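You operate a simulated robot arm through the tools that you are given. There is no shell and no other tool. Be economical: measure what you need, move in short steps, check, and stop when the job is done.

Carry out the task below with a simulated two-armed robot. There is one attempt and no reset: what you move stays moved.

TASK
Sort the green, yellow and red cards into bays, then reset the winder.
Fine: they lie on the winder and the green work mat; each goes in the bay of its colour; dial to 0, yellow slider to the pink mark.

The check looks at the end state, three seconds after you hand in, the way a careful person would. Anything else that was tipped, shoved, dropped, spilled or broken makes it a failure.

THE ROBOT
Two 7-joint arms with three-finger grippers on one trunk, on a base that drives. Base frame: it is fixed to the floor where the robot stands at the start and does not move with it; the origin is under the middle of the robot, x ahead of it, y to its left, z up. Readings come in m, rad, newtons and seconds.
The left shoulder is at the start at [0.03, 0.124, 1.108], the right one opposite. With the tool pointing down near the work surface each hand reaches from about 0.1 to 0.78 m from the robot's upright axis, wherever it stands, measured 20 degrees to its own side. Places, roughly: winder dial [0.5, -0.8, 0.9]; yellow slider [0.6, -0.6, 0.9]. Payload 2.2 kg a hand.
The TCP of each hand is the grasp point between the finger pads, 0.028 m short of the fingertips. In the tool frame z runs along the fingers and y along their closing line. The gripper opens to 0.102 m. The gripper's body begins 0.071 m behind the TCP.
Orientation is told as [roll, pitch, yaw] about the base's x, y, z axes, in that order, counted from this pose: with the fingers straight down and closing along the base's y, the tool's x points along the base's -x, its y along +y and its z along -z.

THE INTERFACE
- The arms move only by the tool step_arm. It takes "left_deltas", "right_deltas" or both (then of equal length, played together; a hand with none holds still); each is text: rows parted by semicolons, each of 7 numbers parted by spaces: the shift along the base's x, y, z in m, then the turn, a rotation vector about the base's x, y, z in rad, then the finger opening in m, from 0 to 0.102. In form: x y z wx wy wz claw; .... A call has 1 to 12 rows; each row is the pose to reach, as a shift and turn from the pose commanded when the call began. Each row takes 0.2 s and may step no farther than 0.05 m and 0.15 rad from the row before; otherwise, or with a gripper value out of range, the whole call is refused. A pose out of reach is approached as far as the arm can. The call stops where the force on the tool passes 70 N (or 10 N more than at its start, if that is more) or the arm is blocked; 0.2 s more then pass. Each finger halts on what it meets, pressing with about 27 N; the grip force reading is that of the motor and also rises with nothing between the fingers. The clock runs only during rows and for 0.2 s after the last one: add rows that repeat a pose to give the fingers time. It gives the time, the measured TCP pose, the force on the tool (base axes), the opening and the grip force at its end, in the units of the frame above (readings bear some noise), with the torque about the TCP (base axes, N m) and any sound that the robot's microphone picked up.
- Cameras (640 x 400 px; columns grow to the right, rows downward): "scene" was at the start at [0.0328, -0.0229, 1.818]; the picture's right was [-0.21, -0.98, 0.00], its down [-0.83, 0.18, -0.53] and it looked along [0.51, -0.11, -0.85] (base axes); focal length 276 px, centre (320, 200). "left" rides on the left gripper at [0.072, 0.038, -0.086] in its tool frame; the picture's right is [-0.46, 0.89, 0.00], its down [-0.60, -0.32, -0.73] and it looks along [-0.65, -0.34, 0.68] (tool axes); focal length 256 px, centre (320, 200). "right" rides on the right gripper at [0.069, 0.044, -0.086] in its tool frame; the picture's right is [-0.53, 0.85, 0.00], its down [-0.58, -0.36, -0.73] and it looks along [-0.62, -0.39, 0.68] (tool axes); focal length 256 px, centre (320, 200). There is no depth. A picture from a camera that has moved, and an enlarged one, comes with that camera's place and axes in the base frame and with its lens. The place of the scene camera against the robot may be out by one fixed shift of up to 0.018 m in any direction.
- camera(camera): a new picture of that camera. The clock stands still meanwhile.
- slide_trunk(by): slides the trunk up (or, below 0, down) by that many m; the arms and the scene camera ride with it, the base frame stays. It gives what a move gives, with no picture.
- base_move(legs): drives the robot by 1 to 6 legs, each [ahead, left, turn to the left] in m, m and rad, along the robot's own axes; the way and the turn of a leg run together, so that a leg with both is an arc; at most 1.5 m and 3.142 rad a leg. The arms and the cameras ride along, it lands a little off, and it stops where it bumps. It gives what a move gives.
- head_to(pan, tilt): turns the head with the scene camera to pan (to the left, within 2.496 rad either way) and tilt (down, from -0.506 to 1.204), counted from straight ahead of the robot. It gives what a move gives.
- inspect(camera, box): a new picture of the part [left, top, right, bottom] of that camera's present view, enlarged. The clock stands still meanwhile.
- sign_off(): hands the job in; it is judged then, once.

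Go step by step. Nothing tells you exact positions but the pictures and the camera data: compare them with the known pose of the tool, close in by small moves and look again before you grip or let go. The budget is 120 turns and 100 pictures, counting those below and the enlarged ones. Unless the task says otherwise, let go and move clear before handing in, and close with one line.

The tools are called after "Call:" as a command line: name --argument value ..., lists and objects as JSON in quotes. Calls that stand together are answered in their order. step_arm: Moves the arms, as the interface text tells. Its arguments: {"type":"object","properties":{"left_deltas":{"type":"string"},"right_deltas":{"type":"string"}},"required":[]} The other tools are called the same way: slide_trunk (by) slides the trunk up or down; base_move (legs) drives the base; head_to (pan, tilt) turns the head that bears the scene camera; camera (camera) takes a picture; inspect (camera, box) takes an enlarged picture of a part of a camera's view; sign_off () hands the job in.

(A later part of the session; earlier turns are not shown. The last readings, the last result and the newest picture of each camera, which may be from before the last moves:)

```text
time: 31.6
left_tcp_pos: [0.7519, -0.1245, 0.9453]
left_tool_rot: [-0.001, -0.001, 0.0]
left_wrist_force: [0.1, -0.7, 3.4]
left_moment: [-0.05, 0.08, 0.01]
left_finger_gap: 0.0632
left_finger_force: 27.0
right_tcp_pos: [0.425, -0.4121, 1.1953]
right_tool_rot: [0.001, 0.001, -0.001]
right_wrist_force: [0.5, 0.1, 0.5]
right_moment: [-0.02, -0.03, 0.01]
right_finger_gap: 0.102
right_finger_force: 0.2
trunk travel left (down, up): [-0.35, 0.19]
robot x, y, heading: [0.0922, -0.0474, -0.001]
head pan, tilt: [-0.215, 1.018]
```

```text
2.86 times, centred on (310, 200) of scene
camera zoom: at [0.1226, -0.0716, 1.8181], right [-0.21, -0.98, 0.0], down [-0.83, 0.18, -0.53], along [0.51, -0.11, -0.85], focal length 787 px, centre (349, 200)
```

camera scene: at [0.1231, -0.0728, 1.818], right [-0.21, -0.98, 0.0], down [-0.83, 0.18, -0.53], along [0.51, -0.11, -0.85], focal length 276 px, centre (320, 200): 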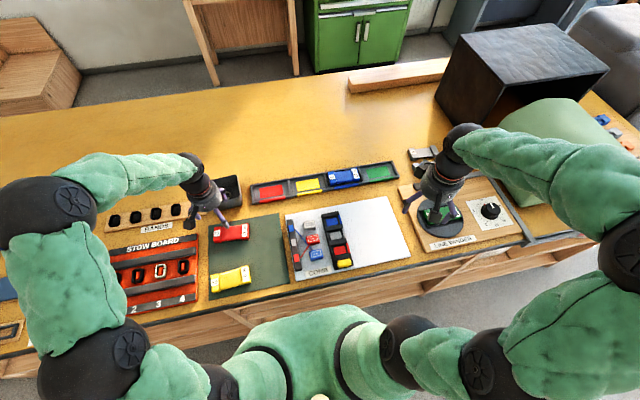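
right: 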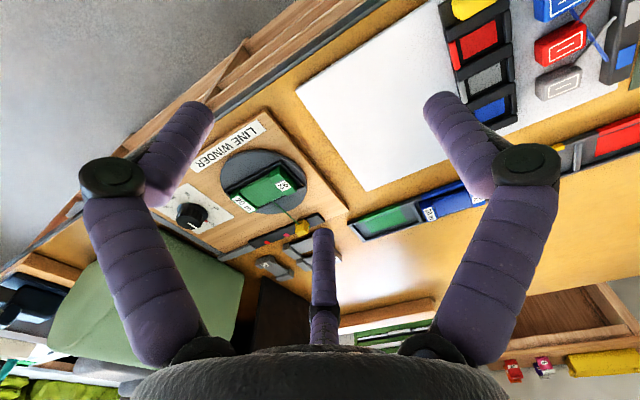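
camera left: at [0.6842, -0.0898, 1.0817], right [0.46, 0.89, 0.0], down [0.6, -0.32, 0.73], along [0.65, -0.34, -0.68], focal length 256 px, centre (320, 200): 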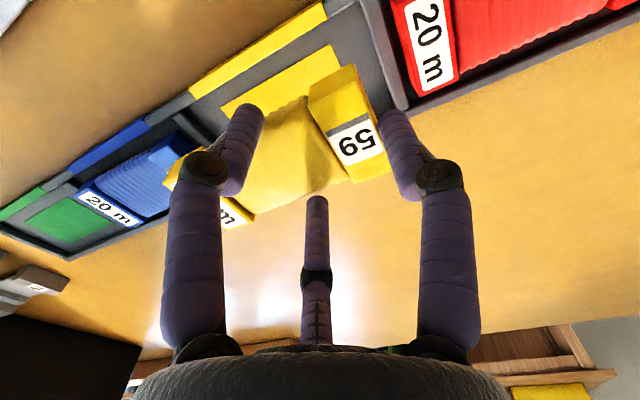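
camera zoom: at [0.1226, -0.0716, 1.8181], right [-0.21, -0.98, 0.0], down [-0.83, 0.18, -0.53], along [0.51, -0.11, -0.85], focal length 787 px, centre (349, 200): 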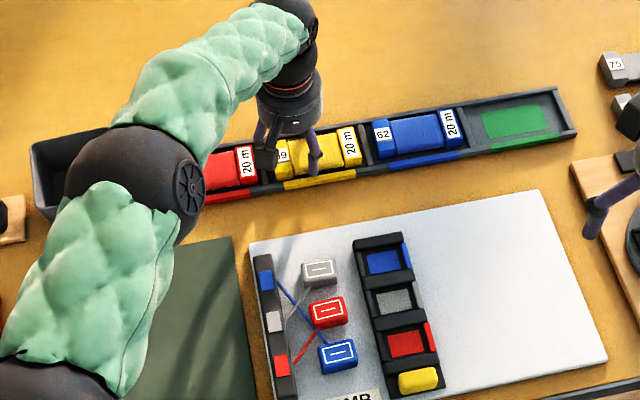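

One row's step was too long, so I resend with shorter ones.

Call:
step_arm --left_deltas "0 0 0.001 0 0 0 0.068; 0 0 0.002 0 0 0 0.07; 0 0 0.007 0 0 0 0.074; 0 0 0.03 0 0 0 0.08; 0 0 0.07 0 0 0 0.102; 0 0 0.11 0 0 0 0.102; 0 0.01 0.15 0 0 0 0.102; -0.03 0.03 0.18 0 0 0 0.102; -0.06 0.05 0.2 0 0 0 0.102; -0.095 0.075 0.2 0 0 0 0.102; -0.13 0.1 0.2 0 0 0 0.102; -0.165 0.125 0.2 0 0 0 0.102"

Call:
inspect --camera "scene" --box '[200, 130, 420, 270]'

```text
time: 34.2
left_tcp_pos: [0.5863, 0.0003, 1.1438]
left_tool_rot: [-0.002, -0.003, 0.001]
left_wrist_force: [-0.3, 0.4, -0.1]
left_moment: [0.0, -0.06, 0.01]
left_finger_gap: 0.1021
left_finger_force: 0.2
right_tcp_pos: [0.4237, -0.4114, 1.1961]
right_tool_rot: [-0.001, -0.003, -0.002]
right_wrist_force: [-0.2, -0.3, 0.0]
right_moment: [-0.02, -0.03, -0.01]
right_finger_gap: 0.1019
right_finger_force: 0.1
trunk travel left (down, up): [-0.35, 0.19]
robot x, y, heading: [0.0932, -0.045, 0.004]
head pan, tilt: [-0.215, 1.018]
```

```text
2.86 times, centred on (310, 200) of scene
camera zoom: at [0.1211, -0.0703, 1.8181], right [-0.21, -0.98, 0.0], down [-0.83, 0.18, -0.53], along [0.51, -0.11, -0.85], focal length 787 px, centre (349, 200)
```

zoom: 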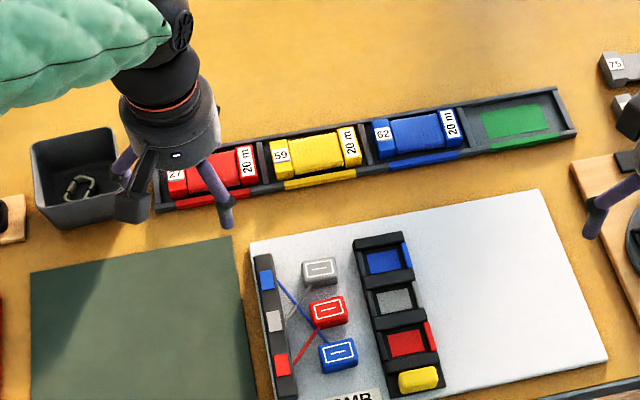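

Yellow and red are both seated. Next I check the right side with the head before driving that way for the winder.

Call:
head_to --pan -0.9 --tilt 0.85

Call:
camera --camera "scene"

```text
time: 35.2
left_tcp_pos: [0.5875, -0.0016, 1.1443]
left_tool_rot: [0.0, 0.002, -0.001]
left_wrist_force: [-0.5, -0.1, 0.4]
left_moment: [0.0, -0.04, 0.01]
left_finger_gap: 0.102
left_finger_force: 0.0
right_tcp_pos: [0.4242, -0.4113, 1.1954]
right_tool_rot: [0.0, -0.001, 0.0]
right_wrist_force: [-0.3, -1.5, 0.1]
right_moment: [-0.01, 0.04, -0.01]
right_finger_gap: 0.1021
right_finger_force: 0.0
trunk travel left (down, up): [-0.35, 0.19]
robot x, y, heading: [0.0904, -0.0472, 0.0]
head pan, tilt: [-0.901, 0.85]
```

```text
63 pictures are left
camera scene: at [0.1046, -0.1182, 1.8304], right [-0.78, -0.62, 0.0], down [-0.47, 0.59, -0.66], along [0.41, -0.52, -0.75], focal length 276 px, centre (320, 200)
```

scene: 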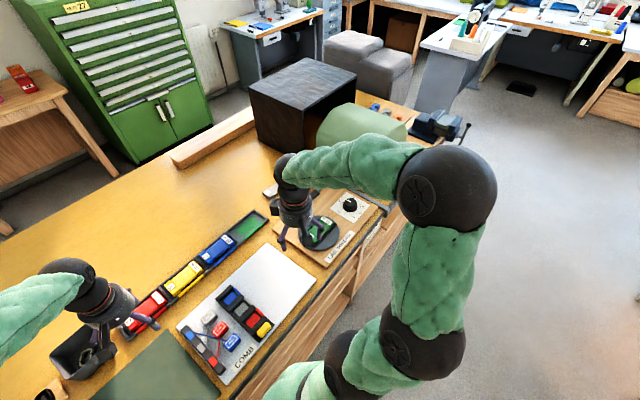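

The floor to the right is clear, so I drive 0.38 m right.

Call:
base_move --legs '[[0, -0.38, 0]]'

Call:
head_to --pan -0.45 --tilt 0.98

Call:
camera --camera "scene"

Call:
camera --camera "right"

```text
time: 37.6
left_tcp_pos: [0.5877, -0.3806, 1.143]
left_tool_rot: [0.0, 0.0, -0.002]
left_wrist_force: [0.2, -0.7, -0.2]
left_moment: [0.02, 0.03, 0.0]
left_finger_gap: 0.1022
left_finger_force: 0.0
right_tcp_pos: [0.4232, -0.7922, 1.196]
right_tool_rot: [0.001, 0.001, -0.003]
right_wrist_force: [0.4, -0.5, -0.1]
right_moment: [0.01, -0.01, 0.03]
right_finger_gap: 0.1018
right_finger_force: 0.0
trunk travel left (down, up): [-0.35, 0.19]
robot x, y, heading: [0.0898, -0.4272, -0.005]
head pan, tilt: [-0.901, 0.85]
```

```text
time: 38.5
left_tcp_pos: [0.5861, -0.3797, 1.144]
left_tool_rot: [0.0, 0.0, -0.003]
left_wrist_force: [0.4, 0.9, 0.3]
left_moment: [0.0, 0.02, 0.0]
left_finger_gap: 0.102
left_finger_force: 0.0
right_tcp_pos: [0.4241, -0.79, 1.1952]
right_tool_rot: [0.0, -0.001, -0.001]
right_wrist_force: [-0.9, 0.5, -0.2]
right_moment: [-0.01, 0.02, 0.0]
right_finger_gap: 0.1021
right_finger_force: 0.0
trunk travel left (down, up): [-0.35, 0.19]
robot x, y, heading: [0.0883, -0.4264, -0.002]
head pan, tilt: [-0.45, 0.979]
```

```text
62 pictures are left
camera scene: at [0.1194, -0.4666, 1.8207], right [-0.44, -0.9, 0.0], down [-0.75, 0.36, -0.56], along [0.5, -0.24, -0.83], focal length 276 px, centre (320, 200)
```

scene: 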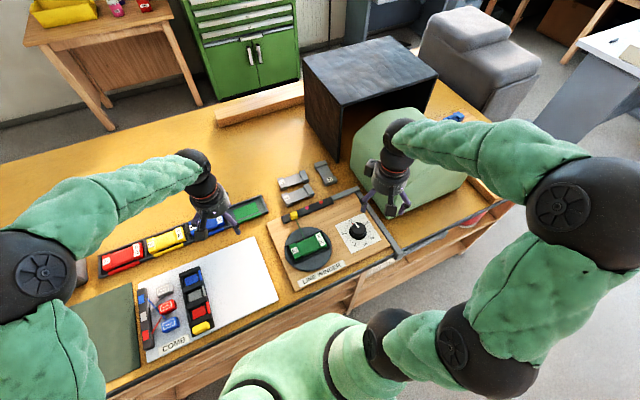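

```text
61 pictures are left
camera right: at [0.3543, -0.7477, 1.2831], right [0.54, 0.84, 0.0], down [0.58, -0.37, 0.73], along [0.62, -0.39, -0.68], focal length 256 px, centre (320, 200)
```

right: 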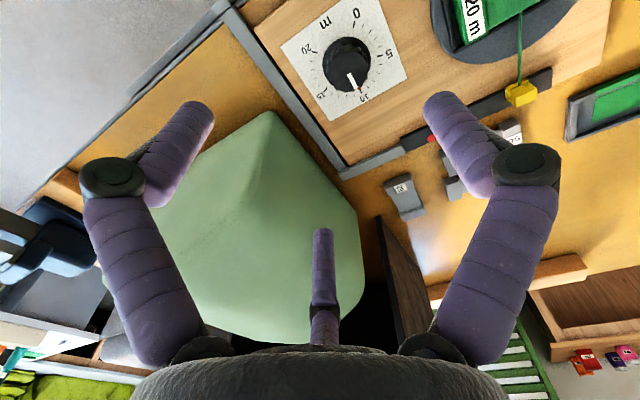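

Call:
inspect --camera "scene" --box '[250, 150, 410, 300]'

Call:
inspect --camera "right" --box '[260, 0, 580, 200]'

```text
2.67 times, centred on (330, 225) of scene
camera zoom: at [0.1194, -0.4666, 1.8207], right [-0.44, -0.9, 0.0], down [-0.75, 0.36, -0.56], along [0.5, -0.24, -0.83], focal length 735 px, centre (293, 133)
```

zoom: 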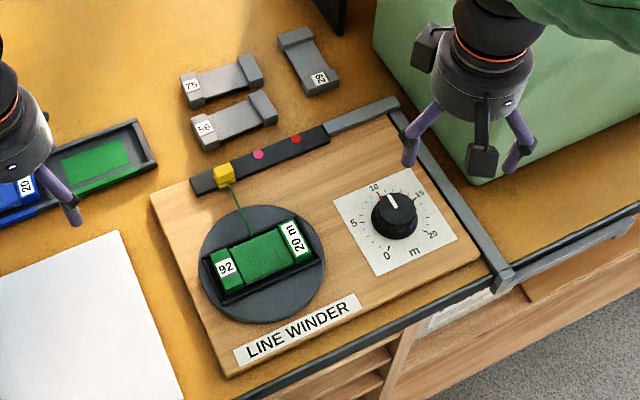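

```text
2.00 times, centred on (420, 100) of right
camera zoom: at [0.3543, -0.7477, 1.2831], right [0.54, 0.84, 0.0], down [0.58, -0.37, 0.73], along [0.62, -0.39, -0.68], focal length 512 px, centre (120, 400)
```

zoom: 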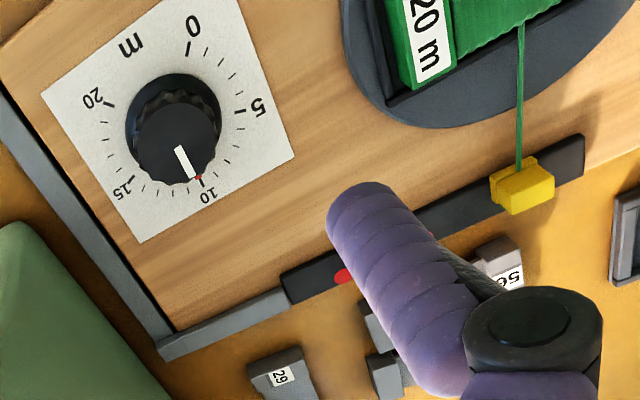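

The green card lies at about (0.51, -0.60), nearly along y, in a low cradle on the turntable. The dial points near 10 and the yellow slider is at the far end from the pink and red marks. I bring the left hand, whose grip is proven, above the green card.

Call:
step_arm --left_deltas "-0.015 -0.04 0 0 0 0 0.102; -0.03 -0.08 -0.015 0 0 0 0.102; -0.045 -0.12 -0.03 0 0 0 0.102; -0.06 -0.16 -0.05 0 0 0 0.102; -0.076 -0.196 -0.07 0 0 0 0.102; -0.076 -0.196 -0.09 0 0 0 0.102; -0.076 -0.196 -0.09 0 0 0 0.102"

Call:
camera --camera "left"

```text
time: 40.1
left_tcp_pos: [0.51, -0.5775, 1.0547]
left_tool_rot: [0.001, 0.0, 0.0]
left_wrist_force: [-0.5, 0.8, -0.3]
left_moment: [0.02, -0.02, -0.02]
left_finger_gap: 0.1018
left_finger_force: 0.0
right_tcp_pos: [0.4241, -0.7918, 1.1938]
right_tool_rot: [0.001, 0.001, -0.002]
right_wrist_force: [-0.4, -1.0, 0.6]
right_moment: [0.02, -0.05, 0.02]
right_finger_gap: 0.1017
right_finger_force: 0.1
trunk travel left (down, up): [-0.35, 0.19]
robot x, y, heading: [0.0865, -0.428, -0.003]
head pan, tilt: [-0.45, 0.979]
```

```text
58 pictures are left
camera left: at [0.4383, -0.54, 1.1402], right [0.47, 0.89, 0.0], down [0.6, -0.32, 0.73], along [0.65, -0.34, -0.68], focal length 256 px, centre (320, 200)
```

left: 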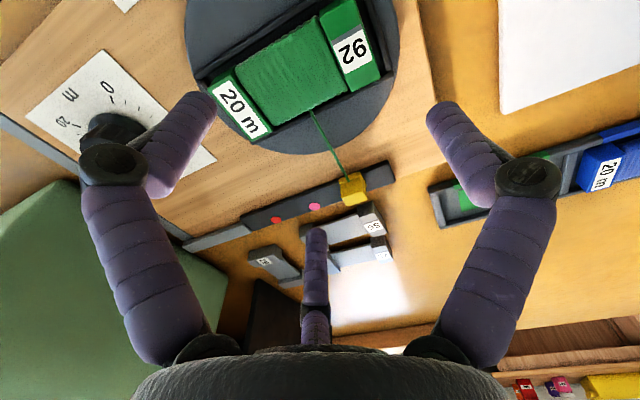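

Call:
inspect --camera "left" --box '[180, 0, 440, 230]'

```text
1.74 times, centred on (310, 115) of left
camera zoom: at [0.4383, -0.54, 1.1402], right [0.47, 0.89, 0.0], down [0.6, -0.32, 0.73], along [0.65, -0.34, -0.68], focal length 445 px, centre (337, 348)
```

zoom: 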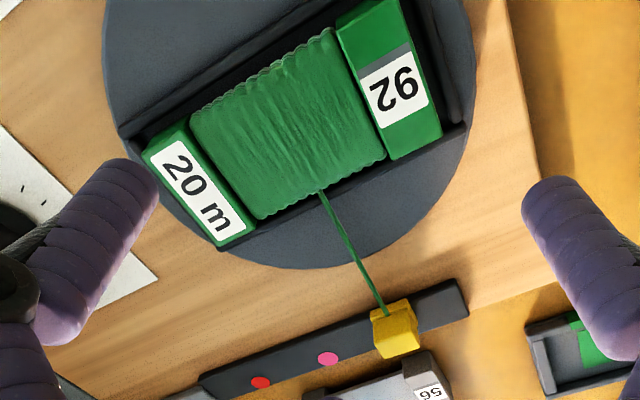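

The green card's top is at z≈0.946, its centre at (0.502, -0.595), and its yaw about -0.035. I lower partway with the alignment corrected and look at the cradle walls.

Call:
step_arm --left_deltas "-0.007 0.008 -0.03 0 0 -0.035 0.102; -0.007 0.008 -0.06 0 0 -0.035 0.102; -0.007 0.008 -0.07 0 0 -0.035 0.102; -0.007 0.008 -0.07 0 0 -0.035 0.102"

Call:
inspect --camera "left" --box '[160, 20, 480, 240]'

```text
time: 41.1
left_tcp_pos: [0.5037, -0.5682, 0.9847]
left_tool_rot: [0.001, 0.001, -0.037]
left_wrist_force: [0.5, -0.1, 0.2]
left_moment: [0.02, 0.03, -0.01]
left_finger_gap: 0.1023
left_finger_force: 0.1
right_tcp_pos: [0.4245, -0.7907, 1.1957]
right_tool_rot: [0.001, 0.0, 0.0]
right_wrist_force: [0.2, 0.5, -0.2]
right_moment: [-0.03, 0.0, 0.0]
right_finger_gap: 0.1018
right_finger_force: 0.1
trunk travel left (down, up): [-0.35, 0.19]
robot x, y, heading: [0.088, -0.4272, -0.006]
head pan, tilt: [-0.45, 0.979]
```

```text
1.82 times, centred on (320, 130) of left
camera zoom: at [0.4334, -0.5281, 1.0712], right [0.5, 0.87, 0.0], down [0.59, -0.34, 0.73], along [0.63, -0.36, -0.68], focal length 465 px, centre (320, 327)
```

zoom: 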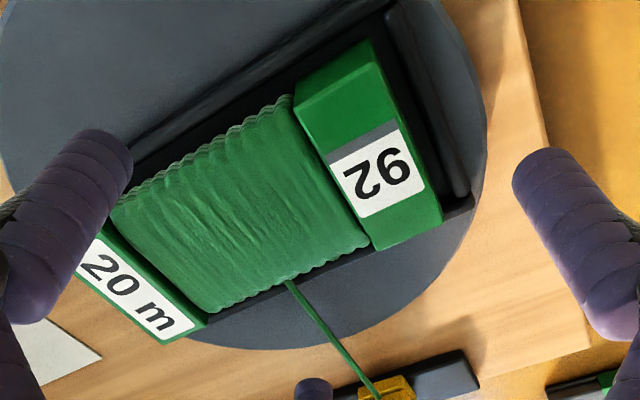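

There is a low wall beyond the 92 end, where one finger has to close in above it. I lower to tips at about 0.939 with a moderate opening, watching for contact.

Call:
step_arm --left_deltas "0 0 -0.008 0 0 0 0.09; 0 0 -0.014 0 0 0 0.08; 0 0 -0.018 0 0 0 0.078; 0 0 -0.018 0 0 0 0.078"

Call:
camera --camera "left"

```text
time: 42.1
left_tcp_pos: [0.5036, -0.5662, 0.9679]
left_tool_rot: [0.0, 0.001, -0.034]
left_wrist_force: [0.1, -0.5, -0.7]
left_moment: [-0.03, -0.02, -0.01]
left_finger_gap: 0.0781
left_finger_force: 0.1
right_tcp_pos: [0.4243, -0.7922, 1.1946]
right_tool_rot: [-0.001, 0.0, 0.0]
right_wrist_force: [0.3, 0.2, -0.1]
right_moment: [-0.02, -0.01, 0.01]
right_finger_gap: 0.102
right_finger_force: 0.0
trunk travel left (down, up): [-0.35, 0.19]
robot x, y, heading: [0.0909, -0.4282, -0.001]
head pan, tilt: [-0.45, 0.979]
```

```text
55 pictures are left
camera left: at [0.4319, -0.5274, 1.0533], right [0.5, 0.87, 0.0], down [0.59, -0.34, 0.73], along [0.63, -0.36, -0.68], focal length 256 px, centre (320, 200)
```

left: 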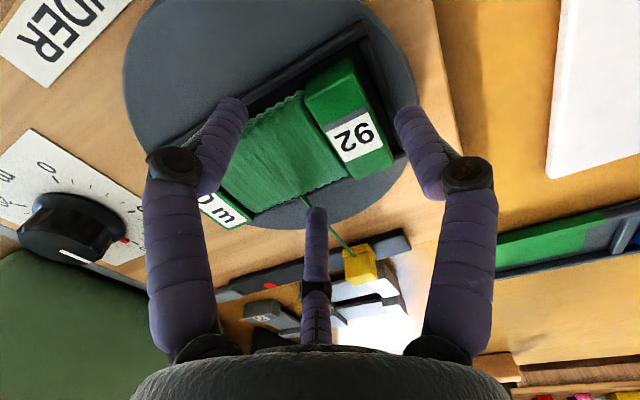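

No contact and the alignment is good. I shift 2 mm to -x, lower 2 mm and close, then check.

Call:
step_arm --left_deltas "-0.002 0 -0.002 0 0 0 0.075; -0.002 0 -0.002 0 0 0 0.068; -0.002 0 -0.002 0 0 0 0.06; -0.002 0 -0.002 0 0 0 0.05; -0.002 0 -0.002 0 0 0 0.04; -0.002 0 -0.002 0 0 0 0.03"

Call:
camera --camera "left"

```text
time: 43.5
left_tcp_pos: [0.5021, -0.5665, 0.9655]
left_tool_rot: [-0.001, 0.0, -0.037]
left_wrist_force: [0.2, -0.3, 1.6]
left_moment: [0.07, 0.05, 0.0]
left_finger_gap: 0.0634
left_finger_force: 26.7
right_tcp_pos: [0.425, -0.7914, 1.1948]
right_tool_rot: [-0.001, -0.001, 0.0]
right_wrist_force: [-0.6, -0.2, 0.2]
right_moment: [0.01, 0.06, -0.02]
right_finger_gap: 0.1021
right_finger_force: 0.1
trunk travel left (down, up): [-0.35, 0.19]
robot x, y, heading: [0.0897, -0.4302, -0.002]
head pan, tilt: [-0.45, 0.979]
```

```text
54 pictures are left
camera left: at [0.4301, -0.5276, 1.0507], right [0.5, 0.87, 0.0], down [0.59, -0.34, 0.73], along [0.63, -0.36, -0.68], focal length 256 px, centre (320, 200)
```

left: 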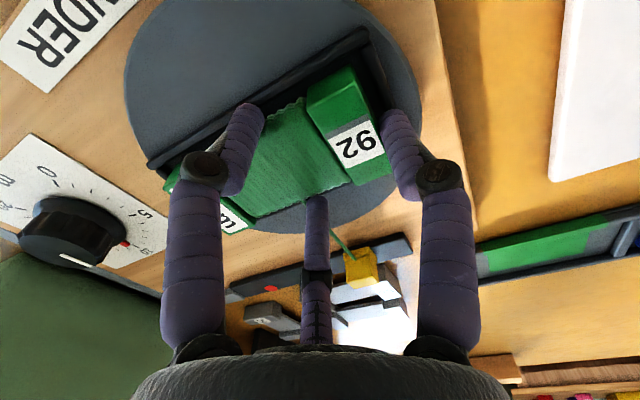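

It is gripped at 0.063, the same as the others. I lift slowly and watch the line to the slider.

Call:
step_arm --left_deltas "0 0 0.01 0 0 0 0.03; 0 0 0.03 0 0 0 0.03; 0 0 0.06 0 0 0 0.03; 0 0 0.09 0 0 0 0.03; 0 0 0.09 0 0 0 0.03"

Call:
camera --camera "left"

Call:
inspect --camera "scene" --box '[200, 150, 410, 300]'

```text
time: 44.7
left_tcp_pos: [0.5032, -0.568, 1.053]
left_tool_rot: [0.002, 0.001, -0.035]
left_wrist_force: [-1.4, -0.2, -0.6]
left_moment: [0.02, 0.02, 0.02]
left_finger_gap: 0.0633
left_finger_force: 26.7
right_tcp_pos: [0.4243, -0.7914, 1.1957]
right_tool_rot: [0.0, 0.0, 0.0]
right_wrist_force: [0.3, 0.8, 0.6]
right_moment: [0.01, -0.01, -0.03]
right_finger_gap: 0.1024
right_finger_force: 0.1
trunk travel left (down, up): [-0.35, 0.19]
robot x, y, heading: [0.0867, -0.4275, 0.001]
head pan, tilt: [-0.45, 0.979]
```

```text
53 pictures are left
camera left: at [0.431, -0.5286, 1.1379], right [0.5, 0.87, 0.0], down [0.59, -0.34, 0.73], along [0.63, -0.36, -0.68], focal length 256 px, centre (320, 200)
```

left: 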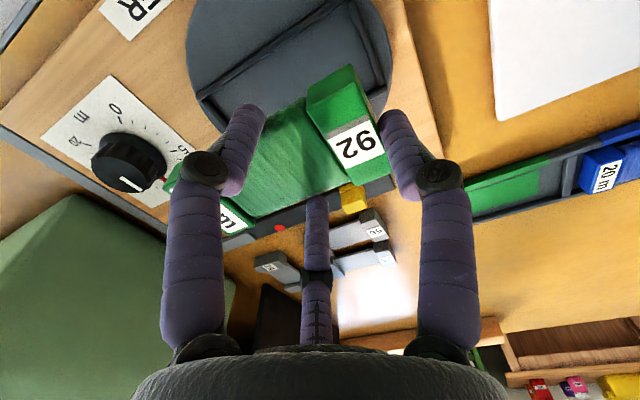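

```text
2.67 times, centred on (305, 225) of scene
camera zoom: at [0.12, -0.467, 1.8207], right [-0.44, -0.9, 0.0], down [-0.75, 0.36, -0.56], along [0.5, -0.24, -0.83], focal length 735 px, centre (360, 133)
```

zoom: 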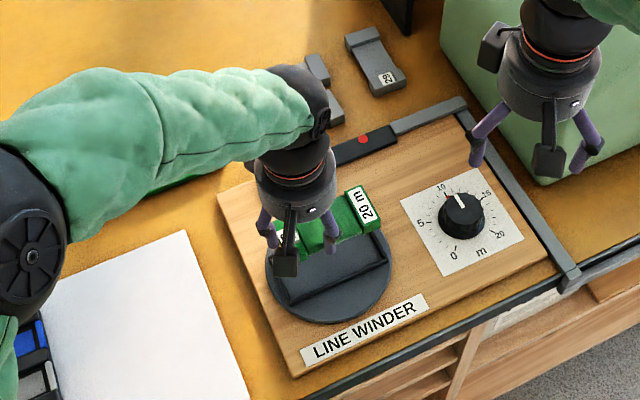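

The line is gone and the card is free. I carry it above the green bay at about (0.752, -0.443).

Call:
step_arm --left_deltas "0.03 0.02 0.02 0 0 0 0.03; 0.07 0.045 0.03 0 0 0.037 0.03; 0.11 0.07 0.03 0 0 0.037 0.03; 0.15 0.095 0.03 0 0 0.037 0.03; 0.19 0.12 0.03 0 0 0.037 0.03; 0.23 0.142 0.02 0 0 0.037 0.03; 0.25 0.15 -0.01 0 0 0.037 0.03; 0.25 0.15 -0.05 0 0 0.037 0.03; 0.25 0.15 -0.05 0 0 0.037 0.03"

Call:
camera --camera "left"

Call:
inspect --camera "scene" --box '[170, 150, 330, 250]'

```text
time: 46.7
left_tcp_pos: [0.7517, -0.4161, 1.0039]
left_tool_rot: [-0.001, 0.001, 0.001]
left_wrist_force: [0.7, 0.4, -0.3]
left_moment: [0.01, 0.02, -0.01]
left_finger_gap: 0.0631
left_finger_force: 27.0
right_tcp_pos: [0.4244, -0.7911, 1.1956]
right_tool_rot: [0.0, 0.001, 0.001]
right_wrist_force: [-0.4, -0.1, -0.4]
right_moment: [-0.01, -0.01, 0.01]
right_finger_gap: 0.1022
right_finger_force: 0.0
trunk travel left (down, up): [-0.35, 0.19]
robot x, y, heading: [0.0922, -0.4296, -0.002]
head pan, tilt: [-0.45, 0.979]
```

```text
51 pictures are left
camera left: at [0.6792, -0.3788, 1.0897], right [0.46, 0.89, 0.0], down [0.6, -0.32, 0.73], along [0.65, -0.34, -0.68], focal length 256 px, centre (320, 200)
```

left: 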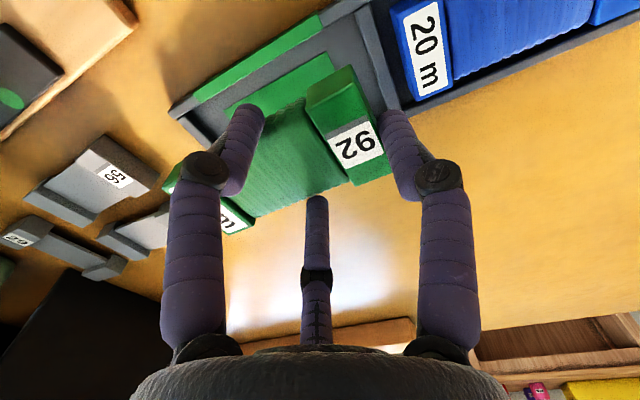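

```text
4.00 times, centred on (250, 200) of scene
camera zoom: at [0.119, -0.4667, 1.8208], right [-0.44, -0.9, 0.0], down [-0.75, 0.36, -0.56], along [0.5, -0.24, -0.83], focal length 1102 px, centre (600, 200)
```

zoom: 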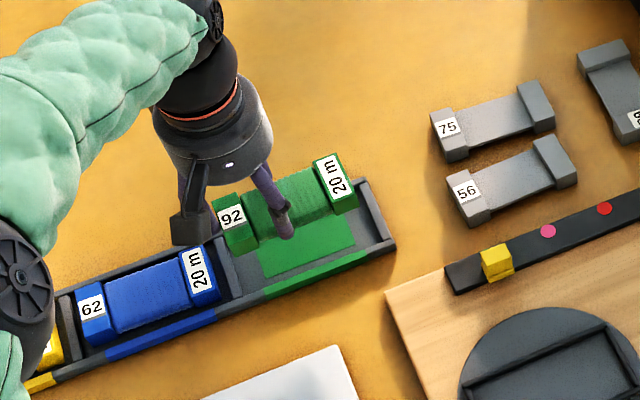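

Pad measurements give the bay centre at y≈-0.442, so the hand is on target. I shift 2 mm to +x and lower.

Call:
step_arm --left_deltas "0.002 0 -0.02 0 0 0 0.03; 0.002 0 -0.04 0 0 0 0.03; 0.002 0 -0.05 0 0 0 0.03; 0.002 0 -0.056 0 0 0 0.03; 0.002 0 -0.056 0 0 0 0.03"

Call:
inspect --camera "scene" --box '[170, 150, 330, 250]'

```text
time: 47.9
left_tcp_pos: [0.7529, -0.4172, 0.9463]
left_tool_rot: [0.0, -0.001, 0.002]
left_wrist_force: [-0.5, 0.4, 0.1]
left_moment: [0.01, 0.03, -0.01]
left_finger_gap: 0.0632
left_finger_force: 27.1
right_tcp_pos: [0.4242, -0.7904, 1.1959]
right_tool_rot: [0.0, 0.0, 0.001]
right_wrist_force: [-0.7, 0.2, 0.3]
right_moment: [-0.05, 0.01, -0.01]
right_finger_gap: 0.1021
right_finger_force: 0.0
trunk travel left (down, up): [-0.35, 0.19]
robot x, y, heading: [0.0892, -0.4319, 0.0]
head pan, tilt: [-0.45, 0.979]
```

```text
4.00 times, centred on (250, 200) of scene
camera zoom: at [0.1195, -0.4667, 1.8207], right [-0.44, -0.9, 0.0], down [-0.75, 0.36, -0.56], along [0.5, -0.24, -0.83], focal length 1102 px, centre (600, 200)
```

zoom: 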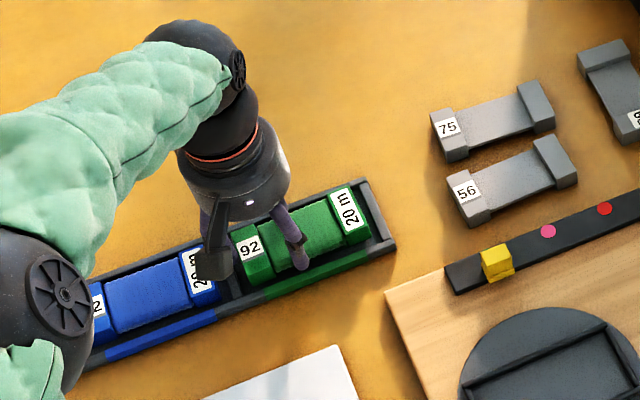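

It is inside the bay. I seat it 2–3 mm lower, release, rise, and retract.

Call:
step_arm --left_deltas "0 0 -0.002 0 0 0 0.03; 0 0 -0.003 0 0 0 0.03; 0 0 -0.001 0 0 0 0.068; 0 0 0 0 0 0 0.07; 0 0 0.007 0 0 0 0.074; 0 0 0.03 0 0 0 0.08; 0 0 0.07 0 0 0 0.102; 0 0 0.11 0 0 0 0.102; 0 0 0.15 0 0 0 0.102; -0.02 0.04 0.15 0 0 0 0.102; -0.04 0.08 0.15 0 0 0 0.102; -0.06 0.12 0.15 0 0 0 0.102"

Call:
step_arm --left_deltas "-0.03 0.04 0 0 0 0 0.102; -0.06 0.08 0 0 0 0 0.102; -0.09 0.12 0 0 0 0 0.102; -0.12 0.15 0 0 0 0 0.102"

Call:
inspect --camera "scene" --box '[90, 150, 410, 300]'

```text
time: 50.5
left_tcp_pos: [0.6948, -0.2963, 1.0986]
left_tool_rot: [-0.002, -0.002, 0.001]
left_wrist_force: [-0.4, 0.4, 0.6]
left_moment: [-0.05, 0.01, 0.0]
left_finger_gap: 0.1021
left_finger_force: 0.1
right_tcp_pos: [0.4233, -0.7895, 1.196]
right_tool_rot: [-0.002, 0.0, -0.002]
right_wrist_force: [0.4, -0.3, 0.3]
right_moment: [-0.06, -0.03, -0.02]
right_finger_gap: 0.1021
right_finger_force: 0.0
trunk travel left (down, up): [-0.35, 0.19]
robot x, y, heading: [0.0871, -0.4263, -0.001]
head pan, tilt: [-0.45, 0.979]
```

```text
time: 51.5
left_tcp_pos: [0.5727, -0.1458, 1.0964]
left_tool_rot: [0.0, 0.0, 0.0]
left_wrist_force: [-0.4, -0.2, 0.3]
left_moment: [0.0, 0.0, -0.02]
left_finger_gap: 0.102
left_finger_force: 0.0
right_tcp_pos: [0.422, -0.7911, 1.1959]
right_tool_rot: [0.0, -0.003, -0.001]
right_wrist_force: [0.7, 0.6, -0.5]
right_moment: [-0.01, -0.01, -0.01]
right_finger_gap: 0.102
right_finger_force: 0.0
trunk travel left (down, up): [-0.35, 0.19]
robot x, y, heading: [0.0881, -0.426, 0.001]
head pan, tilt: [-0.45, 0.979]
```

```text
2.00 times, centred on (250, 225) of scene
camera zoom: at [0.1178, -0.4658, 1.8208], right [-0.44, -0.9, 0.0], down [-0.75, 0.36, -0.56], along [0.5, -0.24, -0.83], focal length 551 px, centre (460, 150)
```

zoom: 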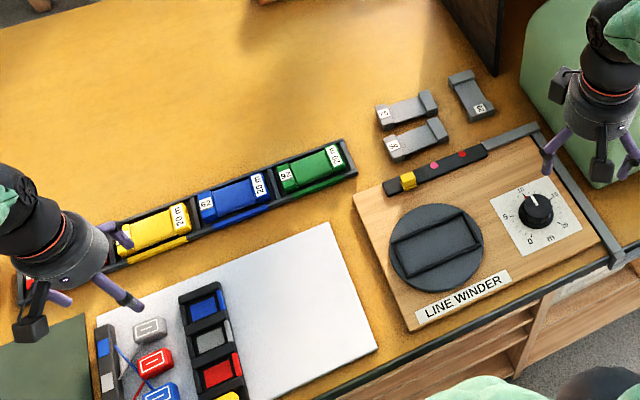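

All three cards are in their bays. The dial is near (0.483, -0.788) and must turn counter-clockwise from 10 to 0. I bring the right hand above it, pre-turned to yaw -1.4 so it has room to turn.

Call:
step_arm --right_deltas "0.006 0 -0.01 0 0 -0.14 0.102; 0.012 0 -0.02 0 0 -0.28 0.102; 0.018 0 -0.03 0 0 -0.42 0.102; 0.024 0 -0.04 0 0 -0.56 0.102; 0.03 0 -0.05 0 0 -0.7 0.102; 0.036 0 -0.06 0 0 -0.84 0.102; 0.042 0 -0.07 0 0 -0.98 0.102; 0.048 0 -0.08 0 0 -1.12 0.102; 0.054 0.001 -0.09 0 0 -1.26 0.102; 0.06 0.003 -0.11 0 0 -1.4 0.102; 0.06 0.003 -0.135 0 0 -1.4 0.102; 0.06 0.003 -0.135 0 0 -1.4 0.102"

Call:
camera --camera "right"

Call:
inspect --camera "scene" --box '[290, 150, 410, 270]'

```text
time: 54.1
left_tcp_pos: [0.5734, -0.1453, 1.0982]
left_tool_rot: [0.0, 0.0, 0.003]
left_wrist_force: [0.7, -0.1, -0.4]
left_moment: [-0.01, 0.0, 0.02]
left_finger_gap: 0.1023
left_finger_force: 0.1
right_tcp_pos: [0.4849, -0.7884, 1.0583]
right_tool_rot: [0.001, -0.001, -1.401]
right_wrist_force: [-0.7, -0.1, 0.1]
right_moment: [-0.02, -0.01, -0.02]
right_finger_gap: 0.1022
right_finger_force: 0.1
trunk travel left (down, up): [-0.35, 0.19]
robot x, y, heading: [0.0911, -0.4267, -0.001]
head pan, tilt: [-0.45, 0.979]
```

```text
47 pictures are left
camera right: at [0.5147, -0.7131, 1.1463], right [0.92, -0.38, 0.0], down [-0.26, -0.63, 0.73], along [-0.28, -0.68, -0.68], focal length 256 px, centre (320, 200)
```

right: 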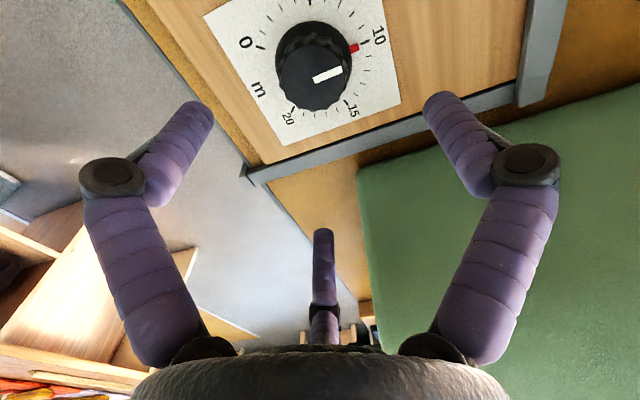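

```text
3.33 times, centred on (350, 210) of scene
camera zoom: at [0.1192, -0.4662, 1.8208], right [-0.44, -0.9, 0.0], down [-0.75, 0.36, -0.56], along [0.5, -0.24, -0.83], focal length 918 px, centre (220, 167)
```

zoom: 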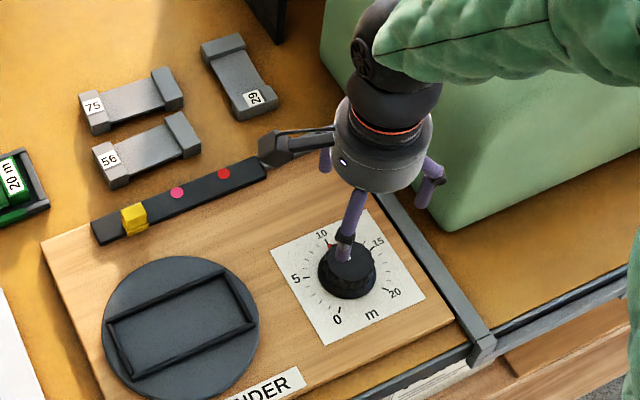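

Call:
inspect --camera "right" --box '[200, 0, 420, 150]'

```text
2.67 times, centred on (310, 75) of right
camera zoom: at [0.5147, -0.7131, 1.1463], right [0.92, -0.38, 0.0], down [-0.26, -0.63, 0.73], along [-0.28, -0.68, -0.68], focal length 683 px, centre (347, 533)
```

zoom: 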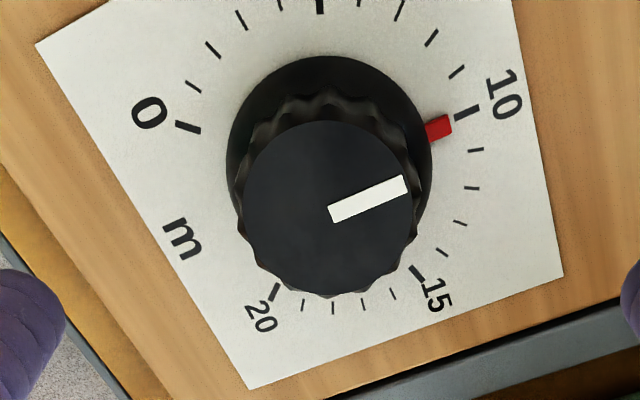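

The dial centre is near (0.480, -0.783), its top at z≈0.948 and about 0.048 m across. Marks run 14° per unit, clockwise. The pointer is at about 0°, and the 0 mark is at about 140°, so I need about +2.45 rad. I lower onto it and grip.

Call:
step_arm --right_deltas "-0.005 0.005 -0.03 0 0 0 0.102; -0.005 0.005 -0.06 0 0 0 0.09; -0.005 0.005 -0.085 0 0 0 0.08; -0.005 0.005 -0.093 0 0 0 0.075; -0.005 0.005 -0.093 0 0 0 0.075"

Call:
camera --camera "right"

```text
time: 55.3
left_tcp_pos: [0.5736, -0.1462, 1.0968]
left_tool_rot: [0.001, 0.0, 0.003]
left_wrist_force: [-0.4, 0.1, -1.0]
left_moment: [0.0, 0.02, -0.02]
left_finger_gap: 0.1018
left_finger_force: 0.1
right_tcp_pos: [0.4783, -0.7835, 0.9663]
right_tool_rot: [0.0, -0.001, -1.403]
right_wrist_force: [-0.8, 0.6, 0.1]
right_moment: [-0.01, -0.01, -0.02]
right_finger_gap: 0.0751
right_finger_force: 0.1
trunk travel left (down, up): [-0.35, 0.19]
robot x, y, heading: [0.0867, -0.4283, -0.001]
head pan, tilt: [-0.45, 0.979]
```

```text
44 pictures are left
camera right: at [0.5092, -0.708, 1.0549], right [0.92, -0.38, 0.0], down [-0.26, -0.63, 0.73], along [-0.28, -0.68, -0.68], focal length 256 px, centre (320, 200)
```

right: 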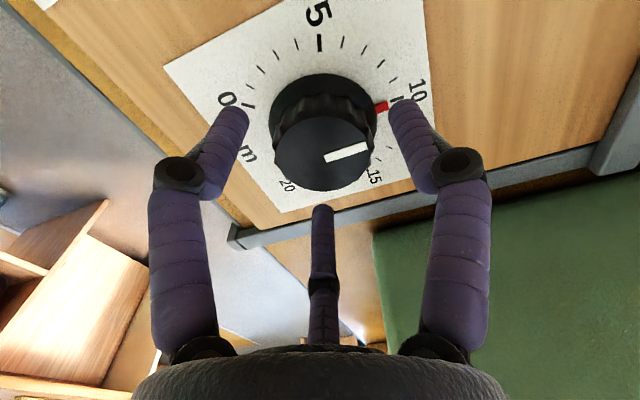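

Well centred, within 2 mm. I nudge and close on the knob.

Call:
step_arm --right_deltas "0.0015 0.0015 -0.001 0 0 0 0.065; 0.0015 0.0015 -0.001 0 0 0 0.055; 0.0015 0.0015 -0.001 0 0 0 0.045; 0.0015 0.0015 -0.001 0 0 0 0.035; 0.0015 0.0015 -0.001 0 0 0 0.03; 0.0015 0.0015 -0.001 0 0 0 0.03"

```text
time: 56.7
left_tcp_pos: [0.5736, -0.1483, 1.0979]
left_tool_rot: [0.002, 0.002, 0.001]
left_wrist_force: [0.6, 0.8, -0.3]
left_moment: [0.0, -0.06, 0.01]
left_finger_gap: 0.1022
left_finger_force: 0.0
right_tcp_pos: [0.4793, -0.7845, 0.9667]
right_tool_rot: [0.001, 0.0, -1.402]
right_wrist_force: [-7.5, -21.4, 8.3]
right_moment: [-1.15, 0.94, -0.06]
right_finger_gap: 0.051
right_finger_force: 44.9
trunk travel left (down, up): [-0.35, 0.19]
robot x, y, heading: [0.09, -0.426, -0.001]
head pan, tilt: [-0.45, 0.979]
```

Gripped, but a side force shows I'm about 3 mm off centre. I shift to relieve it and turn a first part.

Call:
step_arm --right_deltas "-0.001 -0.003 0 0 0 0 0.03; -0.001 -0.003 0 0 0 0.1 0.03; -0.001 -0.003 0 0 0 0.2 0.03; -0.001 -0.003 0 0 0 0.3 0.03; -0.001 -0.003 0 0 0 0.3 0.03"

Call:
camera --camera "right"

```text
time: 57.9
left_tcp_pos: [0.5744, -0.146, 1.0983]
left_tool_rot: [0.0, 0.001, 0.003]
left_wrist_force: [-0.7, 0.7, -0.1]
left_moment: [-0.01, -0.01, -0.01]
left_finger_gap: 0.1021
left_finger_force: 0.0
right_tcp_pos: [0.4793, -0.7844, 0.967]
right_tool_rot: [0.003, -0.004, -1.099]
right_wrist_force: [-0.4, -6.9, 15.5]
right_moment: [0.16, 0.05, 0.03]
right_finger_gap: 0.0513
right_finger_force: 45.4
trunk travel left (down, up): [-0.35, 0.19]
robot x, y, heading: [0.087, -0.4291, -0.002]
head pan, tilt: [-0.45, 0.979]
```

```text
43 pictures are left
camera right: at [0.4861, -0.7034, 1.0548], right [1.0, -0.09, 0.0], down [-0.06, -0.68, 0.73], along [-0.07, -0.73, -0.68], focal length 256 px, centre (320, 200)
```

right: 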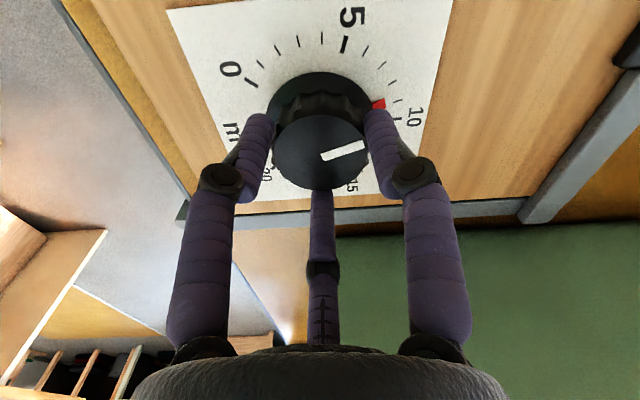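

The dial turns with the hand. I continue turning.

Call:
step_arm --right_deltas "0 -0.001 0.001 0 0 0.14 0.03; 0 -0.001 0.001 0 0 0.28 0.03; 0 -0.001 0.001 0 0 0.42 0.03; 0 -0.001 0.001 0 0 0.56 0.03; 0 -0.001 0.001 0 0 0.7 0.03; 0 -0.001 0.001 0 0 0.84 0.03; 0 -0.001 0.001 0 0 0.98 0.03; 0 -0.001 0.001 0 0 1.12 0.03; 0 -0.001 0.001 0 0 1.26 0.03; 0 -0.001 0.001 0 0 1.4 0.03; 0 -0.001 0.001 0 0 1.5 0.03; 0 -0.001 0.001 0 0 1.5 0.03"

Call:
camera --camera "right"

```text
time: 60.5
left_tcp_pos: [0.5752, -0.1458, 1.0959]
left_tool_rot: [0.0, 0.001, 0.003]
left_wrist_force: [-0.5, 0.9, -0.1]
left_moment: [-0.02, -0.01, 0.0]
left_finger_gap: 0.1019
left_finger_force: 0.1
right_tcp_pos: [0.4789, -0.7857, 0.9674]
right_tool_rot: [0.001, 0.002, 0.402]
right_wrist_force: [5.1, 7.8, -4.7]
right_moment: [-0.18, -0.2, -0.01]
right_finger_gap: 0.0509
right_finger_force: 45.3
trunk travel left (down, up): [-0.35, 0.19]
robot x, y, heading: [0.0925, -0.4292, -0.005]
head pan, tilt: [-0.45, 0.979]
```

```text
42 pictures are left
camera right: at [0.3985, -0.7719, 1.0548], right [0.16, 0.99, 0.0], down [0.67, -0.11, 0.73], along [0.72, -0.12, -0.68], focal length 256 px, centre (320, 200)
```

right: 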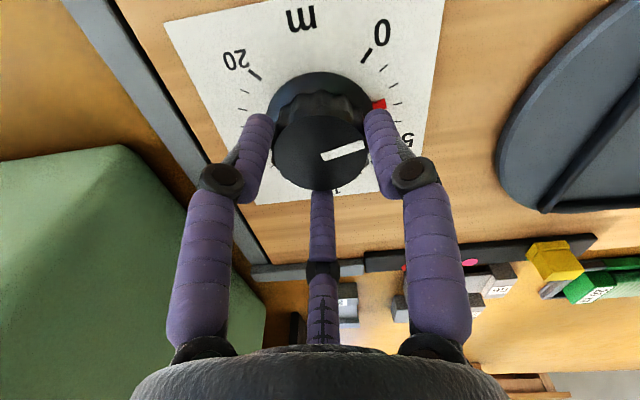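

Pointer is near 2.6 now. About 0.65 rad is left, so I turn that and check.

Call:
step_arm --right_deltas "0 0.001 0 0 0 0.14 0.03; 0 0.001 0 0 0 0.28 0.03; 0 0.001 0 0 0 0.42 0.03; 0 0.001 0 0 0 0.56 0.03; 0 0.001 0 0 0 0.65 0.03; 0 0.001 0 0 0 0.65 0.03"

Call:
inspect --camera "right" --box '[180, 0, 480, 200]'

Call:
inspect --camera "scene" --box '[310, 190, 410, 270]'

```text
time: 61.9
left_tcp_pos: [0.5746, -0.1475, 1.0958]
left_tool_rot: [-0.001, 0.001, 0.002]
left_wrist_force: [-0.2, 0.5, -0.2]
left_moment: [-0.01, 0.02, 0.0]
left_finger_gap: 0.1019
left_finger_force: 0.0
right_tcp_pos: [0.4786, -0.7842, 0.9667]
right_tool_rot: [-0.001, 0.001, 1.05]
right_wrist_force: [1.9, 0.0, -1.0]
right_moment: [0.0, 0.45, -0.69]
right_finger_gap: 0.051
right_finger_force: 45.3
trunk travel left (down, up): [-0.35, 0.19]
robot x, y, heading: [0.0865, -0.4295, -0.007]
head pan, tilt: [-0.45, 0.979]
```

```text
2.00 times, centred on (330, 100) of right
camera zoom: at [0.4069, -0.8233, 1.0547], right [-0.47, 0.88, 0.0], down [0.6, 0.32, 0.73], along [0.65, 0.34, -0.68], focal length 512 px, centre (300, 400)
```

zoom: 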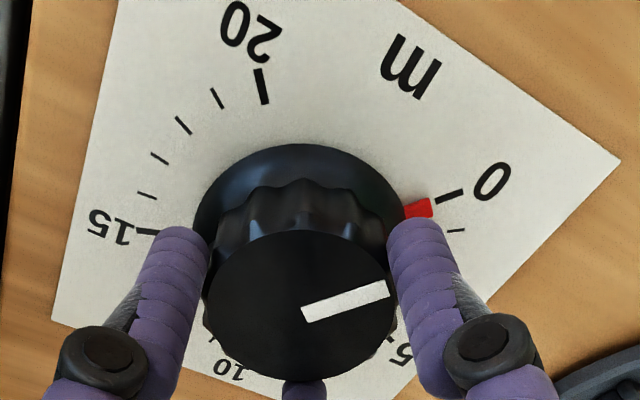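

```text
5.00 times, centred on (360, 230) of scene
camera zoom: at [0.1198, -0.4667, 1.8207], right [-0.44, -0.9, 0.0], down [-0.75, 0.36, -0.56], along [0.5, -0.24, -0.83], focal length 1378 px, centre (120, 50)
```

zoom: 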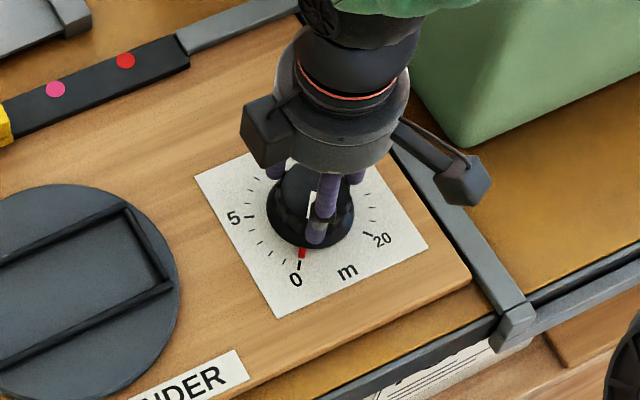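

The red pointer is at the 0 mark, and the torque rise suggests the end stop. I release, rise and check from above.

Call:
step_arm --right_deltas "0 0 0 0 0 -0.01 0.04; 0 0 0 0 0 -0.01 0.06; 0 0 0 0 0 -0.01 0.08; 0 0 0.03 0 0 -0.01 0.09; 0 0 0.07 0 0 -0.01 0.102; 0 0 0.1 0 0 -0.01 0.102; 0 0 0.1 0 0 -0.01 0.102"

Call:
inspect --camera "right" --box '[180, 0, 480, 200]'

```text
time: 63.5
left_tcp_pos: [0.5754, -0.1463, 1.0959]
left_tool_rot: [0.0, 0.0, 0.001]
left_wrist_force: [0.4, -0.3, 0.0]
left_moment: [-0.06, 0.01, -0.02]
left_finger_gap: 0.102
left_finger_force: 0.0
right_tcp_pos: [0.4791, -0.7856, 1.068]
right_tool_rot: [0.001, 0.0, 1.041]
right_wrist_force: [-0.3, -0.1, 0.1]
right_moment: [0.01, 0.06, -0.02]
right_finger_gap: 0.1021
right_finger_force: 0.1
trunk travel left (down, up): [-0.35, 0.19]
robot x, y, heading: [0.0893, -0.4284, 0.004]
head pan, tilt: [-0.45, 0.979]
```

```text
2.00 times, centred on (330, 100) of right
camera zoom: at [0.4056, -0.8223, 1.1561], right [-0.46, 0.89, 0.0], down [0.61, 0.31, 0.73], along [0.65, 0.34, -0.68], focal length 512 px, centre (300, 400)
```

zoom: 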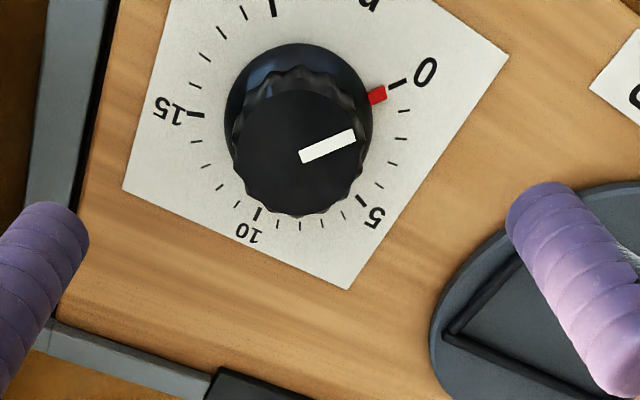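

The pointer reads 0: both the pointer and the white line are at about 141°, against the 0 mark at 140–142°. Next is the slider, near (0.63, -0.60), with the pink mark near (0.64, -0.65). I bring the right hand above it at yaw 0.

Call:
step_arm --right_deltas "0.01 0.01 0.02 0 0 -0.13 0.102; 0.03 0.03 0.02 0 0 -0.26 0.102; 0.05 0.05 0.02 0 0 -0.39 0.102; 0.07 0.07 0.02 0 0 -0.52 0.102; 0.09 0.09 0.02 0 0 -0.65 0.102; 0.11 0.11 0.02 0 0 -0.78 0.102; 0.13 0.13 0.02 0 0 -0.91 0.102; 0.141 0.15 0.01 0 0 -1.04 0.102; 0.141 0.15 0 0 0 -1.04 0.102"

Call:
camera --camera "right"

```text
time: 65.5
left_tcp_pos: [0.5748, -0.1465, 1.0959]
left_tool_rot: [0.0, -0.001, 0.002]
left_wrist_force: [-0.7, 0.4, -0.2]
left_moment: [0.04, 0.01, 0.0]
left_finger_gap: 0.1021
left_finger_force: 0.0
right_tcp_pos: [0.6213, -0.6349, 1.0668]
right_tool_rot: [0.001, 0.001, -0.003]
right_wrist_force: [0.1, -0.5, -0.4]
right_moment: [-0.01, 0.03, 0.02]
right_finger_gap: 0.1018
right_finger_force: 0.0
trunk travel left (down, up): [-0.35, 0.19]
robot x, y, heading: [0.0849, -0.4316, -0.003]
head pan, tilt: [-0.45, 0.979]
```

```text
38 pictures are left
camera right: at [0.552, -0.5905, 1.1547], right [0.54, 0.84, 0.0], down [0.58, -0.37, 0.73], along [0.62, -0.39, -0.68], focal length 256 px, centre (320, 200)
```

right: 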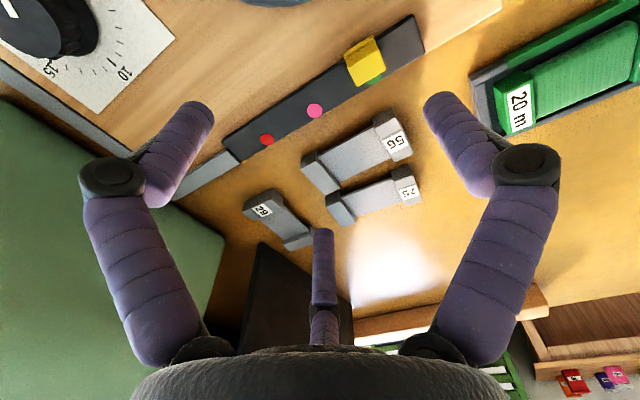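

Call:
inspect --camera "right" --box '[210, 0, 450, 160]'

```text
2.50 times, centred on (330, 80) of right
camera zoom: at [0.552, -0.5905, 1.1547], right [0.54, 0.84, 0.0], down [0.58, -0.37, 0.73], along [0.62, -0.39, -0.68], focal length 640 px, centre (295, 500)
```

zoom: 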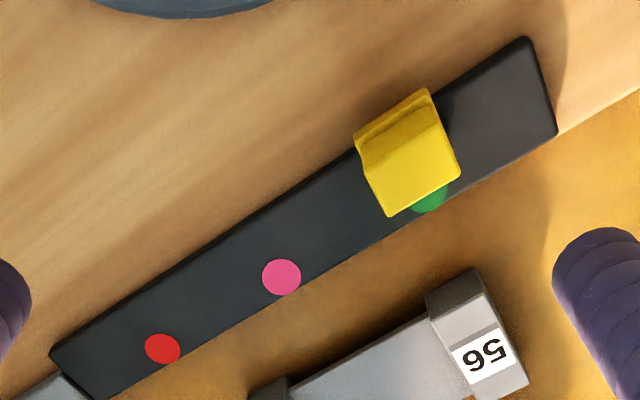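

The marks on the track are green (under the slider), pink and red, evenly spaced by about 0.06 m. The slider sits at about (0.639, -0.601) with its top at about 0.935. I lower over it with a smaller opening because the grey weights are close.

Call:
step_arm --right_deltas "0.01 0.017 0 0 0 0.003 0.08; 0.019 0.034 -0.02 0 0 0.003 0.06; 0.019 0.034 -0.06 0 0 0.003 0.06; 0.019 0.034 -0.085 0 0 0.003 0.06; 0.019 0.034 -0.085 0 0 0.003 0.06"

Call:
camera --camera "right"

Call:
inspect --camera "scene" --box '[250, 160, 370, 250]'

```text
time: 66.7
left_tcp_pos: [0.5745, -0.1466, 1.0976]
left_tool_rot: [-0.001, -0.001, 0.004]
left_wrist_force: [0.0, 0.0, 0.1]
left_moment: [-0.02, -0.05, 0.05]
left_finger_gap: 0.1019
left_finger_force: 0.0
right_tcp_pos: [0.6398, -0.5987, 0.9807]
right_tool_rot: [0.001, -0.002, 0.001]
right_wrist_force: [0.0, 0.2, -0.9]
right_moment: [0.02, -0.04, -0.03]
right_finger_gap: 0.0598
right_finger_force: 0.0
trunk travel left (down, up): [-0.35, 0.19]
robot x, y, heading: [0.0886, -0.4246, 0.0]
head pan, tilt: [-0.45, 0.979]
```

```text
36 pictures are left
camera right: at [0.57, -0.5552, 1.0692], right [0.53, 0.85, 0.0], down [0.58, -0.36, 0.73], along [0.62, -0.39, -0.68], focal length 256 px, centre (320, 200)
```

right: 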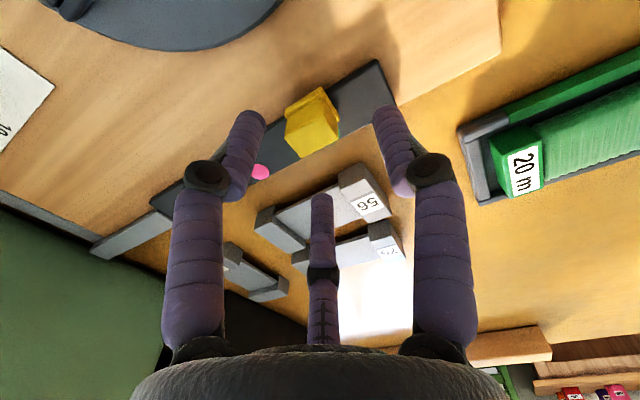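

```text
4.44 times, centred on (310, 205) of scene
camera zoom: at [0.1192, -0.4665, 1.8208], right [-0.44, -0.9, 0.0], down [-0.75, 0.36, -0.56], along [0.5, -0.24, -0.83], focal length 1225 px, centre (364, 178)
```

zoom: 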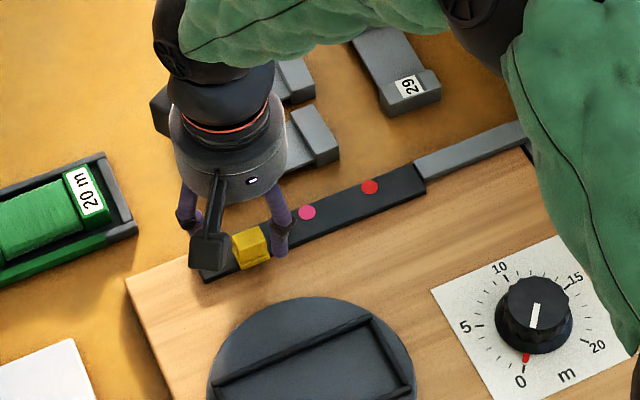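

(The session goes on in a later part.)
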